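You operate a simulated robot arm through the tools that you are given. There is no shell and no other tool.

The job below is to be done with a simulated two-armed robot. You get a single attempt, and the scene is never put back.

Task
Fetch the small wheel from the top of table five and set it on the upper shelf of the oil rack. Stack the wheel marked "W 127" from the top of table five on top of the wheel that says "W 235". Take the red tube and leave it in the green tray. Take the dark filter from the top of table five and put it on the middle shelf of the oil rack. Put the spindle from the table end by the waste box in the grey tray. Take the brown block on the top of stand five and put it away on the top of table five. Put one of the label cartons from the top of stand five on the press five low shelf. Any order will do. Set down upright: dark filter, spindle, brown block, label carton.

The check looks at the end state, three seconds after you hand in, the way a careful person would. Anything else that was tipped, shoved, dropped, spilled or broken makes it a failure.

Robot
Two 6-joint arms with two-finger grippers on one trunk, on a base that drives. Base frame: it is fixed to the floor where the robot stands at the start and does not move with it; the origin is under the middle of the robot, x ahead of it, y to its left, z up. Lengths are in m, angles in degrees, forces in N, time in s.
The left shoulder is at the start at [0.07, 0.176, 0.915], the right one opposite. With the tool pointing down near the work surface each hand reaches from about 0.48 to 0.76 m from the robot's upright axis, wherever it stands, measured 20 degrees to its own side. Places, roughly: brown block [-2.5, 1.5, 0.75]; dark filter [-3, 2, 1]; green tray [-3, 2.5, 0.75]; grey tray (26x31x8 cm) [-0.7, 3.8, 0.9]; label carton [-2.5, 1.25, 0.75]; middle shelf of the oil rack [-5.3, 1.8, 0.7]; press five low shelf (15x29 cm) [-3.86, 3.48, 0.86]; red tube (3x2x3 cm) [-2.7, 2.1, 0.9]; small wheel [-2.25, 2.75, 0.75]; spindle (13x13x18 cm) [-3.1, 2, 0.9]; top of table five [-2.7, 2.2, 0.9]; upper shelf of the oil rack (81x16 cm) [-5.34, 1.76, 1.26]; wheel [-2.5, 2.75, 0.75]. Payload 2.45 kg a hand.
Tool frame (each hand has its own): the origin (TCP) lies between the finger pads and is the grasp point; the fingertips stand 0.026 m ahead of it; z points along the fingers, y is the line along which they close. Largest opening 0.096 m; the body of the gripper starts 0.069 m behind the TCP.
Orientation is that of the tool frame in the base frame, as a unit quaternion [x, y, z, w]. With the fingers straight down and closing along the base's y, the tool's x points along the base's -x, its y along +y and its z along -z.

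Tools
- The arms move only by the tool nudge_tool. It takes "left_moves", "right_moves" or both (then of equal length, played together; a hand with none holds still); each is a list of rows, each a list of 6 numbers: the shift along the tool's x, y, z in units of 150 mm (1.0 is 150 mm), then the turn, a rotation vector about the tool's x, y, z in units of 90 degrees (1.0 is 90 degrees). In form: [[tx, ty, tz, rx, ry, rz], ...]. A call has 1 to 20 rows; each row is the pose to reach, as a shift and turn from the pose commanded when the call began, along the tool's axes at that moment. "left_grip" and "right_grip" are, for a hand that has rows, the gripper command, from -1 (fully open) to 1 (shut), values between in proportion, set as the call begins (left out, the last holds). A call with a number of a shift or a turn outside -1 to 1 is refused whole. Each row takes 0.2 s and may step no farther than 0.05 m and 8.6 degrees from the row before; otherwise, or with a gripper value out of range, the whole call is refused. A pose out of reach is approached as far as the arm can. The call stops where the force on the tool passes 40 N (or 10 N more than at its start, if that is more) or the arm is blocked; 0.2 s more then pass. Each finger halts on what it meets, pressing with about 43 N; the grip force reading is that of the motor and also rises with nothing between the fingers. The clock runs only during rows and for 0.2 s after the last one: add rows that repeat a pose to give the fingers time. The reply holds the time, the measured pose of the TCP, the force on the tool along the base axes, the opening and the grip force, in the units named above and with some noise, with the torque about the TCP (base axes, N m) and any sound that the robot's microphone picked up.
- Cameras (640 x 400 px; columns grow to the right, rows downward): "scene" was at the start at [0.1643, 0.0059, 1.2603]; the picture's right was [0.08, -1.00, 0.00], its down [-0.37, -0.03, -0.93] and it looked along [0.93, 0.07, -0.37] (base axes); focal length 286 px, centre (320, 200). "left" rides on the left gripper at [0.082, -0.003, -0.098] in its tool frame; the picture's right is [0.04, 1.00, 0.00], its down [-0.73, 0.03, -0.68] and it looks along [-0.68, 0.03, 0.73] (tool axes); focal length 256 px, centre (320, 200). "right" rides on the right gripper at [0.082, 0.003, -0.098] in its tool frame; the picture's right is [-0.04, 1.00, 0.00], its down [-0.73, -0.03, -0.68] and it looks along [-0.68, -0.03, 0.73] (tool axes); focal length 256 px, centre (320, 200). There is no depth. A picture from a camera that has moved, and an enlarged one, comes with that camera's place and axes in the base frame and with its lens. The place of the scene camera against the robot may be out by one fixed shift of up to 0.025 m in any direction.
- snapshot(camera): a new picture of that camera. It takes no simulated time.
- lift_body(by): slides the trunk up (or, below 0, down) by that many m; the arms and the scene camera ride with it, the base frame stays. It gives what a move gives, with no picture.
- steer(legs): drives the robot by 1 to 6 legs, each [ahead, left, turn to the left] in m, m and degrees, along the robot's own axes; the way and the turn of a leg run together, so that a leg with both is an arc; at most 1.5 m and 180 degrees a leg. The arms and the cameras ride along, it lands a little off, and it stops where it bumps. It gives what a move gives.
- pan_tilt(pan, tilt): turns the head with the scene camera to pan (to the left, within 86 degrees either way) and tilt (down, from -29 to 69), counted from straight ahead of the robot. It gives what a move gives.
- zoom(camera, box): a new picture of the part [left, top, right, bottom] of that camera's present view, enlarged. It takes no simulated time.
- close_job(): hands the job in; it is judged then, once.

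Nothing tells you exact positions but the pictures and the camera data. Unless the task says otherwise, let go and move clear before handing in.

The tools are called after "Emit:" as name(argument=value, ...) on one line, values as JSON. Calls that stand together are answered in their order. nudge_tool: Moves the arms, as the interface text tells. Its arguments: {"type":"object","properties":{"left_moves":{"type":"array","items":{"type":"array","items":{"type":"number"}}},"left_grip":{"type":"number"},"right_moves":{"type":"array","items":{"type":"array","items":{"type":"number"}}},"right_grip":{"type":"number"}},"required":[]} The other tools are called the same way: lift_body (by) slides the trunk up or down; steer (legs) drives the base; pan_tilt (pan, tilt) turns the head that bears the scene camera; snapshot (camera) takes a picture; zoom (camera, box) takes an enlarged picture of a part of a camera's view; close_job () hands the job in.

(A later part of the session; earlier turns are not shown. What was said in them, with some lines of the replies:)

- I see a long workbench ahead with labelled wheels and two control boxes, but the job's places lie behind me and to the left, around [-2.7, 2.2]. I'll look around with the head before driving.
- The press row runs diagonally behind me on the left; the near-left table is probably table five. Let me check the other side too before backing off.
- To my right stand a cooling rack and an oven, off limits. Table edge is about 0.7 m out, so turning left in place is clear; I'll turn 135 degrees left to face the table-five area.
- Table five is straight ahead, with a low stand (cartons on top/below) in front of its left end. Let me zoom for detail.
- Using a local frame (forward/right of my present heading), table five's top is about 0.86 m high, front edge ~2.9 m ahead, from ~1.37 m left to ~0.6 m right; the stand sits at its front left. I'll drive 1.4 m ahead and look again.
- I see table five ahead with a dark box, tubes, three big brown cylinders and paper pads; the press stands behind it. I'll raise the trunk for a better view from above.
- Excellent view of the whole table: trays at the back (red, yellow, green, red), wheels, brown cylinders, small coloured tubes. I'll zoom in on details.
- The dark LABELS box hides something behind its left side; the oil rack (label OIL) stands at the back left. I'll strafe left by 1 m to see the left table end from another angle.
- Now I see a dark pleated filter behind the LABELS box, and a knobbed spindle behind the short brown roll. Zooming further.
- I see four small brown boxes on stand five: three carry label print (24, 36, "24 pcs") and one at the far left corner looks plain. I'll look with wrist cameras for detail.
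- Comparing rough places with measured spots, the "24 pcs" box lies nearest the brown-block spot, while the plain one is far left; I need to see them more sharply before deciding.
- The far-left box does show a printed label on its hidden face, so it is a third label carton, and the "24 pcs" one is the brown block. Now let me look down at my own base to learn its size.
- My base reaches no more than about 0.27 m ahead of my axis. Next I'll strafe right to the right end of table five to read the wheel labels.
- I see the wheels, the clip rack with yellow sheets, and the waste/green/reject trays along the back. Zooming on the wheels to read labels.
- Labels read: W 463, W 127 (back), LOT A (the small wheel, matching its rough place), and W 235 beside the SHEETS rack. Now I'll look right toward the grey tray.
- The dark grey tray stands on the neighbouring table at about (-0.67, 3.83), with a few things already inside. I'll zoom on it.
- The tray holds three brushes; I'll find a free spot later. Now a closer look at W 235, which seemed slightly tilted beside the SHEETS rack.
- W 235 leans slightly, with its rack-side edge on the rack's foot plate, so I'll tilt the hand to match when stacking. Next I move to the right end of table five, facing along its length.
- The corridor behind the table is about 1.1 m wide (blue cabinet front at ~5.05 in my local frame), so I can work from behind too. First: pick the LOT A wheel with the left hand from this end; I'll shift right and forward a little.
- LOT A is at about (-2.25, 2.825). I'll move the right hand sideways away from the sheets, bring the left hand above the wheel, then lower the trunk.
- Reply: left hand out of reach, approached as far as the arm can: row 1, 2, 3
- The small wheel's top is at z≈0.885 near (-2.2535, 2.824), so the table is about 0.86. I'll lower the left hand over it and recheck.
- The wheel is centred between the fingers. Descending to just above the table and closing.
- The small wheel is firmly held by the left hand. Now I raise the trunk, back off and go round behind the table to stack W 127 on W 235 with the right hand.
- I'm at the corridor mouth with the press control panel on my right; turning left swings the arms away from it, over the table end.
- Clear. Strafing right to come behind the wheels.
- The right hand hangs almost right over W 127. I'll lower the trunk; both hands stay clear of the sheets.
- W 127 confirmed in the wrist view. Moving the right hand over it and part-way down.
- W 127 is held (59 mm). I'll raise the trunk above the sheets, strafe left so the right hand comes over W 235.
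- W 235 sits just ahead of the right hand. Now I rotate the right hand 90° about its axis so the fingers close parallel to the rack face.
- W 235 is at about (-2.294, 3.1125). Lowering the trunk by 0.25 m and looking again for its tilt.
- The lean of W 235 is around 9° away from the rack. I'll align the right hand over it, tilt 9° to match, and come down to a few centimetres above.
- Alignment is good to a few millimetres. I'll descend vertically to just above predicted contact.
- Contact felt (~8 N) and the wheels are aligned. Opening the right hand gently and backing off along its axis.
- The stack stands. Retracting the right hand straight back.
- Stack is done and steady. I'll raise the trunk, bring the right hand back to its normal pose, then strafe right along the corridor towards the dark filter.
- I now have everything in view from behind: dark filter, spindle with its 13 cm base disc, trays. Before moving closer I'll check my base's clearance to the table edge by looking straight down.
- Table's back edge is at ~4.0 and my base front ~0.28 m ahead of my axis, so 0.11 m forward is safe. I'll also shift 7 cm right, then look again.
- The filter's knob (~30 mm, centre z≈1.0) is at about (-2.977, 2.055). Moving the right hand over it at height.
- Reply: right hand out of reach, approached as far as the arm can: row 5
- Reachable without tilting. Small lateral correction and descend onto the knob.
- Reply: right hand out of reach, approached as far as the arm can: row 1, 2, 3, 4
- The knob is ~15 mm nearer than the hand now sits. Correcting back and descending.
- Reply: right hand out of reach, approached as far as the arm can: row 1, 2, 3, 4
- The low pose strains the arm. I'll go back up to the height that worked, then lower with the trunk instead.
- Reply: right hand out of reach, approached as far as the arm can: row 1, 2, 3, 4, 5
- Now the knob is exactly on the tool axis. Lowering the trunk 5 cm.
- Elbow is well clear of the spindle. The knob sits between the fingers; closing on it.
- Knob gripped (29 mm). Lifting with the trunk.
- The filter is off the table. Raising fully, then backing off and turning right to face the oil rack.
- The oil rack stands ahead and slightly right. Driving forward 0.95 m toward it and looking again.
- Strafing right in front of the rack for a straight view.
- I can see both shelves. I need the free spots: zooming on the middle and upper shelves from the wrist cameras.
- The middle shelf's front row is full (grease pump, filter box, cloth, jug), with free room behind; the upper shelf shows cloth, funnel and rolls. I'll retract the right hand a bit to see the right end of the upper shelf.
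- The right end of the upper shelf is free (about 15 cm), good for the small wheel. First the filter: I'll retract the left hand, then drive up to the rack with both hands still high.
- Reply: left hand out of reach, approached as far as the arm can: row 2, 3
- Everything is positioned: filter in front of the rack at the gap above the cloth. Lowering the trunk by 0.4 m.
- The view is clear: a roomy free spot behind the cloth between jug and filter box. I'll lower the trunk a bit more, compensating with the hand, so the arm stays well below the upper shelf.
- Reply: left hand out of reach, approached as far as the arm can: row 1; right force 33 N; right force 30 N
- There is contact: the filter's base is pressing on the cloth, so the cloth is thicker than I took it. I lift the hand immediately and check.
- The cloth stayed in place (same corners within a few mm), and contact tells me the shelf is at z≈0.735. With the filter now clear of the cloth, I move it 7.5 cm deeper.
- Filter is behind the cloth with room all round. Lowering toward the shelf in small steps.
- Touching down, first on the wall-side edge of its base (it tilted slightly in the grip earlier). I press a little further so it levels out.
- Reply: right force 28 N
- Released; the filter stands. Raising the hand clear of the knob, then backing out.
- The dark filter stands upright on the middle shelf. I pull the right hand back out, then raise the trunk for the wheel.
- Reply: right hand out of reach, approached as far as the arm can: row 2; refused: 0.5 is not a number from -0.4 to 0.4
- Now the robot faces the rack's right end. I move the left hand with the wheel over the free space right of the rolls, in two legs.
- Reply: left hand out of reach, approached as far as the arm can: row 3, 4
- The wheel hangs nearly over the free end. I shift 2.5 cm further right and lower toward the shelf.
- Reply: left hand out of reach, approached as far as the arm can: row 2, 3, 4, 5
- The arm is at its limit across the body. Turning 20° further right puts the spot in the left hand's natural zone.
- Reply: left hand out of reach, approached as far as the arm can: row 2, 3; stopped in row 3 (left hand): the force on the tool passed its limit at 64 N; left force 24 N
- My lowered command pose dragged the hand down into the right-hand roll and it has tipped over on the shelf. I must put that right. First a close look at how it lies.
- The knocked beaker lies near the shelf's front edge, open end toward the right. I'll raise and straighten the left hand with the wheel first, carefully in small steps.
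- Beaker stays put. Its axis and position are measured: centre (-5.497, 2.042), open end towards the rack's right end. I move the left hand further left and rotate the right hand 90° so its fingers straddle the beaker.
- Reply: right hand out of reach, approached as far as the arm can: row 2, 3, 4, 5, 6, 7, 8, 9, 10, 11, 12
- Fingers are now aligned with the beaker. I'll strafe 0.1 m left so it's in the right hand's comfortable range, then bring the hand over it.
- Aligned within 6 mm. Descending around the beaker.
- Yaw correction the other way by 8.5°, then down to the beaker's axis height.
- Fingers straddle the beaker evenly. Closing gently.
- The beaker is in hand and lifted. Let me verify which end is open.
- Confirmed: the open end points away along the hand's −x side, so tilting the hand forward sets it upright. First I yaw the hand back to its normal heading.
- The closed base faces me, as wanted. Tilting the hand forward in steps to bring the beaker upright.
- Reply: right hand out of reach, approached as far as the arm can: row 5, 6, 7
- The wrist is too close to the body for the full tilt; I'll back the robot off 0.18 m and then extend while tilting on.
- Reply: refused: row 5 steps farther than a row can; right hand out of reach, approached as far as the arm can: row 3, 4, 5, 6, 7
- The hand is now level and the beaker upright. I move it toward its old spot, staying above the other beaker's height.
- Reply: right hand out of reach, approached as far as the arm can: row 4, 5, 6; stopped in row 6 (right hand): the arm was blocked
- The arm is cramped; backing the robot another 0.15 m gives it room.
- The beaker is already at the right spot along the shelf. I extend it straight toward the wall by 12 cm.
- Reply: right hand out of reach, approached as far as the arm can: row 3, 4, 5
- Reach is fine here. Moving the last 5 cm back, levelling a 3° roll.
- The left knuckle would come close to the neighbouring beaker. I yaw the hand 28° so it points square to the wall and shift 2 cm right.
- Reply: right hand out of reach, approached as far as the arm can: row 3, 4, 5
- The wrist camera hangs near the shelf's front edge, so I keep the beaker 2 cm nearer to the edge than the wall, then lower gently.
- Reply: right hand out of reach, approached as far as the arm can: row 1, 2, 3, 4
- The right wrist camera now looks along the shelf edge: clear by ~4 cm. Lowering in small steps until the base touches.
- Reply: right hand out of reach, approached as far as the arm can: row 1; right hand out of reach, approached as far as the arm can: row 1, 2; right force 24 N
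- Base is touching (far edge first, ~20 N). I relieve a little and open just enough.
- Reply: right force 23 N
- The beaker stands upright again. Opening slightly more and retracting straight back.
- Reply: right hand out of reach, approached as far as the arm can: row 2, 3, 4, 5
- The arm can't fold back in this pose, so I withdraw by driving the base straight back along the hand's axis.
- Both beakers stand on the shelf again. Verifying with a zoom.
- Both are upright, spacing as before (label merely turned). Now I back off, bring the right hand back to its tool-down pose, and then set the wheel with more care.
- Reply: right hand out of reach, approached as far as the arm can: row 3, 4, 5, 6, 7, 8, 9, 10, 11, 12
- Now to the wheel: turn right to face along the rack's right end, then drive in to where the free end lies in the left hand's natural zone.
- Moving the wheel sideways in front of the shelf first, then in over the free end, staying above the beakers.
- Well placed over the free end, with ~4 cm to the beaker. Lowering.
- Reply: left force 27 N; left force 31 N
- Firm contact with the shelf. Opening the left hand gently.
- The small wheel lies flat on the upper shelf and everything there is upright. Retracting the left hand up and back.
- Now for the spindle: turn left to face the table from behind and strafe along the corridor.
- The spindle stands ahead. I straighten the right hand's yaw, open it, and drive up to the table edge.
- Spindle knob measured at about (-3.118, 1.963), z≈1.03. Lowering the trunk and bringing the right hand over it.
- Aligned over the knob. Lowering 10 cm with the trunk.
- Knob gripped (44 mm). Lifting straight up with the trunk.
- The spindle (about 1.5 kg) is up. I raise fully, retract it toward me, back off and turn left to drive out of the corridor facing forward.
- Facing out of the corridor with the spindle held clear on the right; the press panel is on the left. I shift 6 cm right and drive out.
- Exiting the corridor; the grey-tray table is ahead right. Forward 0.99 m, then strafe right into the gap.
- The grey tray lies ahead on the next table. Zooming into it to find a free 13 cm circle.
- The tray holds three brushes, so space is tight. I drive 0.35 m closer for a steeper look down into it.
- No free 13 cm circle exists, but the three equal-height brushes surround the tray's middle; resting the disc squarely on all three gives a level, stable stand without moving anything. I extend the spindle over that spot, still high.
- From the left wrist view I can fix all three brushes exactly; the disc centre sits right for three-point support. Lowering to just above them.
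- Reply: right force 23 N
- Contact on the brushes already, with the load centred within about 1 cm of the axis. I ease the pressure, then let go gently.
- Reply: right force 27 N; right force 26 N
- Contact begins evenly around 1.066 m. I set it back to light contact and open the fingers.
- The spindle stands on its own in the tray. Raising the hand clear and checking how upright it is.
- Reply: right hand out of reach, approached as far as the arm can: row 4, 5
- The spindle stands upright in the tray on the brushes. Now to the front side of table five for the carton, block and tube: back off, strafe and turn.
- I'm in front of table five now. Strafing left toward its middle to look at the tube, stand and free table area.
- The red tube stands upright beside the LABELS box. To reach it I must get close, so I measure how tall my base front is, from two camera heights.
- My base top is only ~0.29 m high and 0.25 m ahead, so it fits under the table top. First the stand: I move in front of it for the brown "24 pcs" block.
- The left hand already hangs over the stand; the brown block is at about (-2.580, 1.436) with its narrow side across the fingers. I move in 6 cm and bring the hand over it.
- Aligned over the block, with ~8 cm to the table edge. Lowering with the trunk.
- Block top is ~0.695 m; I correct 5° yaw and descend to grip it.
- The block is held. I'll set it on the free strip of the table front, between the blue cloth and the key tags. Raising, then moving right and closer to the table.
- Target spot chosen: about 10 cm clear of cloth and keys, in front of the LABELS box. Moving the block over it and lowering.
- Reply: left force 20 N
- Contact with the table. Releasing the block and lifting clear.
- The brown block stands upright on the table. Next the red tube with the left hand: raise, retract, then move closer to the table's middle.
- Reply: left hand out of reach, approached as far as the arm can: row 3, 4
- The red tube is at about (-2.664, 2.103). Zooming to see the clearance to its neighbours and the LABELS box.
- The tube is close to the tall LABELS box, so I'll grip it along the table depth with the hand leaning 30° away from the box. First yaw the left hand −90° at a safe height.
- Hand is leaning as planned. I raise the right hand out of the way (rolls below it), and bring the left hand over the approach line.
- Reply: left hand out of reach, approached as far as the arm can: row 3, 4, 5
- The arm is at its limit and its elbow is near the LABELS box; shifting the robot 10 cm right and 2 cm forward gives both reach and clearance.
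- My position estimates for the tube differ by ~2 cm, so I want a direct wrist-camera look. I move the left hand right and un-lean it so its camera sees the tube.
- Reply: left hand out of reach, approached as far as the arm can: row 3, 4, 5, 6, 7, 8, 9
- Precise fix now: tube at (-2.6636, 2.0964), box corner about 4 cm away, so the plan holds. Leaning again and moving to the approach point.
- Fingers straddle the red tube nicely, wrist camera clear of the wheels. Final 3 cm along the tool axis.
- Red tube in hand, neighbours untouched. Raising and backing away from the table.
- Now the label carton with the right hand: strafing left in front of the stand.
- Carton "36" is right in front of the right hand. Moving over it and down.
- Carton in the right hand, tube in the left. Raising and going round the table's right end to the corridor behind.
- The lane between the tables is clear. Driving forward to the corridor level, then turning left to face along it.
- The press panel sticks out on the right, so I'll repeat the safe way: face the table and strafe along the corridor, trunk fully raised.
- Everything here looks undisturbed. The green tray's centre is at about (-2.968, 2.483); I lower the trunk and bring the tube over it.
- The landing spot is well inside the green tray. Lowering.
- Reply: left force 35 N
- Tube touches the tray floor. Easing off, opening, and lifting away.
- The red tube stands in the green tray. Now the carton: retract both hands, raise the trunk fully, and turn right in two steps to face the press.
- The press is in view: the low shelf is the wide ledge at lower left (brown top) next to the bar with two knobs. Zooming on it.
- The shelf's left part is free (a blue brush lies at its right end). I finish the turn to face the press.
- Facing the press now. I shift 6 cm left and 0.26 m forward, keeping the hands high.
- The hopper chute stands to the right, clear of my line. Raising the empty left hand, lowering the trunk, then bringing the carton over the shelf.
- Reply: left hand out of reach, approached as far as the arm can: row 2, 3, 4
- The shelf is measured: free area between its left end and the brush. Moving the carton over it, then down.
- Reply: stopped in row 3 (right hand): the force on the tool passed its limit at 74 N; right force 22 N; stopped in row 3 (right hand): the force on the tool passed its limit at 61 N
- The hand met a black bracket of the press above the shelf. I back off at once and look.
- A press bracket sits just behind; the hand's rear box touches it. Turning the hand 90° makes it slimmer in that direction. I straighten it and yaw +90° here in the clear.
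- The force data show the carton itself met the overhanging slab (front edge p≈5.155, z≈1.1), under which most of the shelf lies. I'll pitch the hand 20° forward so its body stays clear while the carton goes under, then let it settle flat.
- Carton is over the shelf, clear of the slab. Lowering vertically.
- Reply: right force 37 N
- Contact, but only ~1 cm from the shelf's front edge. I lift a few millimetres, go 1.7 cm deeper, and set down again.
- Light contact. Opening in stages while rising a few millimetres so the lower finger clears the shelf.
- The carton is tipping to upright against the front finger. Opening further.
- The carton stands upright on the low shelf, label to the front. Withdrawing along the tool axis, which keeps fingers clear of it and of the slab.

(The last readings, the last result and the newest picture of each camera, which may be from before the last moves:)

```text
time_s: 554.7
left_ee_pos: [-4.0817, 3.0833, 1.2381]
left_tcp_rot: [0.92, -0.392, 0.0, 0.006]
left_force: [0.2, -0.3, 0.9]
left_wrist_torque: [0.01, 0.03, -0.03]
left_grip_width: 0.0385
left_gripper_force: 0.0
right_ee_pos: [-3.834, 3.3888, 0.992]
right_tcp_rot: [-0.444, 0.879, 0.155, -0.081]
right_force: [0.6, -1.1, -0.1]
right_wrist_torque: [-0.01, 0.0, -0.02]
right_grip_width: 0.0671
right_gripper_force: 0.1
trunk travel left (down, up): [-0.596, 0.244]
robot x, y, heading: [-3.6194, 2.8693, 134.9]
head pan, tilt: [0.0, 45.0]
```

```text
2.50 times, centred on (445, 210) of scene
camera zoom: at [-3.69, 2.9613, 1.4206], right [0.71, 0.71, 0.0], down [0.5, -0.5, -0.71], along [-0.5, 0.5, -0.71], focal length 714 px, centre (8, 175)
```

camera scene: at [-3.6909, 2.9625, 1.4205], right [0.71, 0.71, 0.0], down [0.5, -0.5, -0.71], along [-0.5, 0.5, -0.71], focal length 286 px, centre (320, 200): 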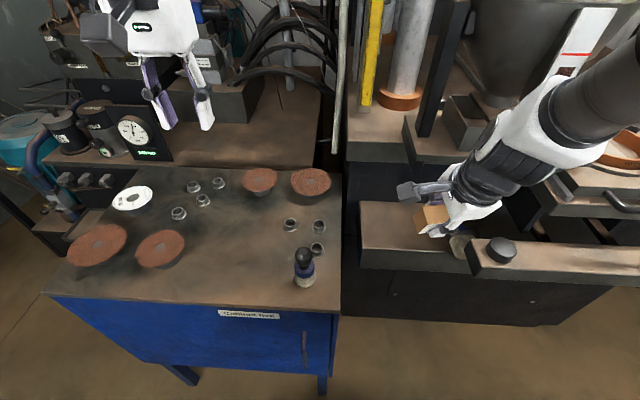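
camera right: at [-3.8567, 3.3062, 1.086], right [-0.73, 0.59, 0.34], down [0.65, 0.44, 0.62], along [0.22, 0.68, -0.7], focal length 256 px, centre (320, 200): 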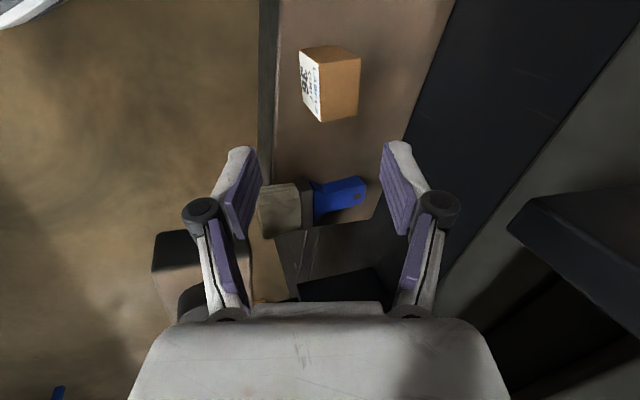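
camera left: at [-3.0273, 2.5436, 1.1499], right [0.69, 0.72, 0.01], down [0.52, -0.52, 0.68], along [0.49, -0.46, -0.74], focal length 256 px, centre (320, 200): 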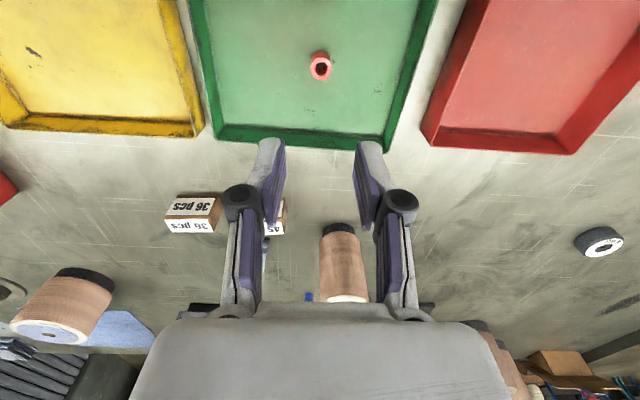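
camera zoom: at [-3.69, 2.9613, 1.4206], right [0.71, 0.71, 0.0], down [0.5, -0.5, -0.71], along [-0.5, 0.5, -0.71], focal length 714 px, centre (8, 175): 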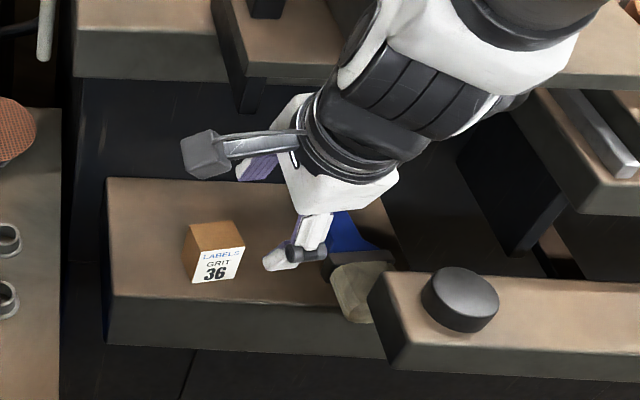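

The carton stands well within the shelf. Backing the robot straight away from the press and raising the trunk.

Emit:
steer(legs=[[-0.2, 0, 0]])

Emit:
lift_body(by=0.2)

Emit:
snapshot(camera="scene")

Emit:
zoom(camera="scene", box=[300, 60, 600, 270])

```text
time_s: 556.3
left_ee_pos: [-3.9406, 2.944, 1.2378]
left_tcp_rot: [0.92, -0.391, 0.001, 0.007]
left_force: [0.1, -0.9, 0.3]
left_wrist_torque: [0.0, -0.01, 0.03]
left_grip_width: 0.0386
left_gripper_force: 0.1
right_ee_pos: [-3.693, 3.2501, 0.9908]
right_tcp_rot: [-0.444, 0.879, 0.154, -0.081]
right_force: [0.4, -0.2, -0.7]
right_wrist_torque: [-0.03, -0.02, -0.02]
right_grip_width: 0.0671
right_gripper_force: 0.1
trunk travel left (down, up): [-0.596, 0.244]
robot x, y, heading: [-3.4797, 2.7304, 134.7]
head pan, tilt: [0.0, 45.0]
```

```text
time_s: 558.5
left_ee_pos: [-3.9421, 2.9442, 1.4387]
left_tcp_rot: [0.92, -0.392, 0.0, 0.007]
left_force: [-0.3, 0.0, -0.3]
left_wrist_torque: [-0.06, 0.01, -0.01]
left_grip_width: 0.0384
left_gripper_force: 0.0
right_ee_pos: [-3.6939, 3.2496, 1.1894]
right_tcp_rot: [-0.443, 0.879, 0.154, -0.08]
right_force: [-0.4, 0.2, 0.7]
right_wrist_torque: [-0.01, -0.01, -0.02]
right_grip_width: 0.0671
right_gripper_force: 0.1
trunk travel left (down, up): [-0.796, 0.044]
robot x, y, heading: [-3.4782, 2.7309, 134.7]
head pan, tilt: [0.0, 45.0]
```

```text
taken
camera scene: at [-3.5502, 2.8211, 1.6204], right [0.71, 0.7, 0.0], down [0.5, -0.5, -0.71], along [-0.5, 0.5, -0.71], focal length 286 px, centre (320, 200)
```

scene: 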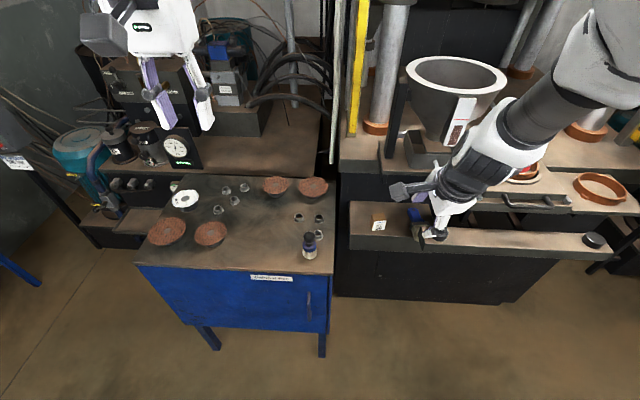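

```text
1.90 times, centred on (450, 165) of scene
camera zoom: at [-3.5502, 2.8211, 1.6204], right [0.71, 0.7, 0.0], down [0.5, -0.5, -0.71], along [-0.5, 0.5, -0.71], focal length 544 px, centre (72, 267)
```

zoom: 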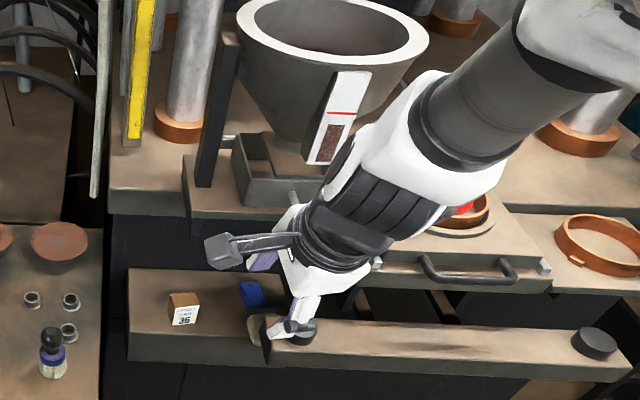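

Press area intact. A last look at the oil rack from here.

Emit:
pan_tilt(pan=80, tilt=20)

Emit:
snapshot(camera="scene")

```text
time_s: 560.0
left_ee_pos: [-3.9402, 2.9441, 1.4383]
left_tcp_rot: [0.92, -0.391, 0.002, 0.007]
left_force: [0.4, 0.2, -0.2]
left_wrist_torque: [0.03, -0.02, 0.0]
left_grip_width: 0.0383
left_gripper_force: 0.0
right_ee_pos: [-3.6939, 3.2492, 1.1911]
right_tcp_rot: [-0.444, 0.879, 0.154, -0.081]
right_force: [-0.2, 0.1, -0.7]
right_wrist_torque: [-0.03, -0.04, 0.0]
right_grip_width: 0.0672
right_gripper_force: 0.0
trunk travel left (down, up): [-0.796, 0.044]
robot x, y, heading: [-3.4772, 2.727, 134.6]
head pan, tilt: [80.0, 20.0]
```

```text
taken
camera scene: at [-3.5692, 2.7101, 1.6592], right [-0.57, 0.82, 0.0], down [0.28, 0.2, -0.94], along [-0.77, -0.54, -0.34], focal length 286 px, centre (320, 200)
```

scene: 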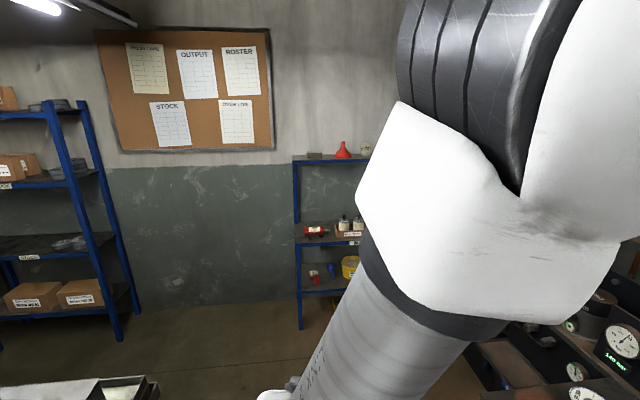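

All seven jobs are done, and both hands are empty and clear. Two things to note: the spindle rests on the three brushes in the grey tray, because there was no free 13 cm circle. I also knocked over one beaker on the oil rack's upper shelf. I set it upright again within about a centimetre of its old spot, but its label now faces the wall. Handing in.

Emit:
close_job()

```text
The job is handed in.
```

I've handed the job in with all seven items placed, but I knocked over a beaker on the way, and that may count against the result.

| Item | Where it is now |
|---|---|
| Small wheel (LOT A) | Flat on the upper shelf of the oil rack, right end |
| W 127 | Stacked on W 235, which already leaned about 9° on the sheets rack's foot |
| Red tube | Standing in the green tray |
| Dark filter | Upright on the middle shelf of the oil rack, behind the folded cloth |
| Spindle | Upright in the grey tray |
| Brown block ("24 pcs") | Upright on the front of table five |
| Label carton (grit 36) | Upright on the press five low shelf |

**What could count against it:**
- **Beaker tipped:** while placing the small wheel I knocked over the "100 ml" beaker on the oil rack's upper shelf. I stood it back up within about a centimetre of its old spot, but its label now faces the wall.
- **Spindle on brushes:** the grey tray had no free circle big enough for the spindle's 13 cm base. It rests on the three brushes already lying there and stands within a few degrees of upright.
- **Cloth dragged:** the filter's base pressed on and slid over the folded cloth on the middle shelf. The cloth's position looked unchanged afterwards.
- **Press bumped:** the carton hit the slab above the low shelf twice, with peaks of 74 N and 61 N. Nothing on the press looked moved.

I did not recheck the oil rack or the W 127 stack up close just before handing in. Both looked right when I last saw them.
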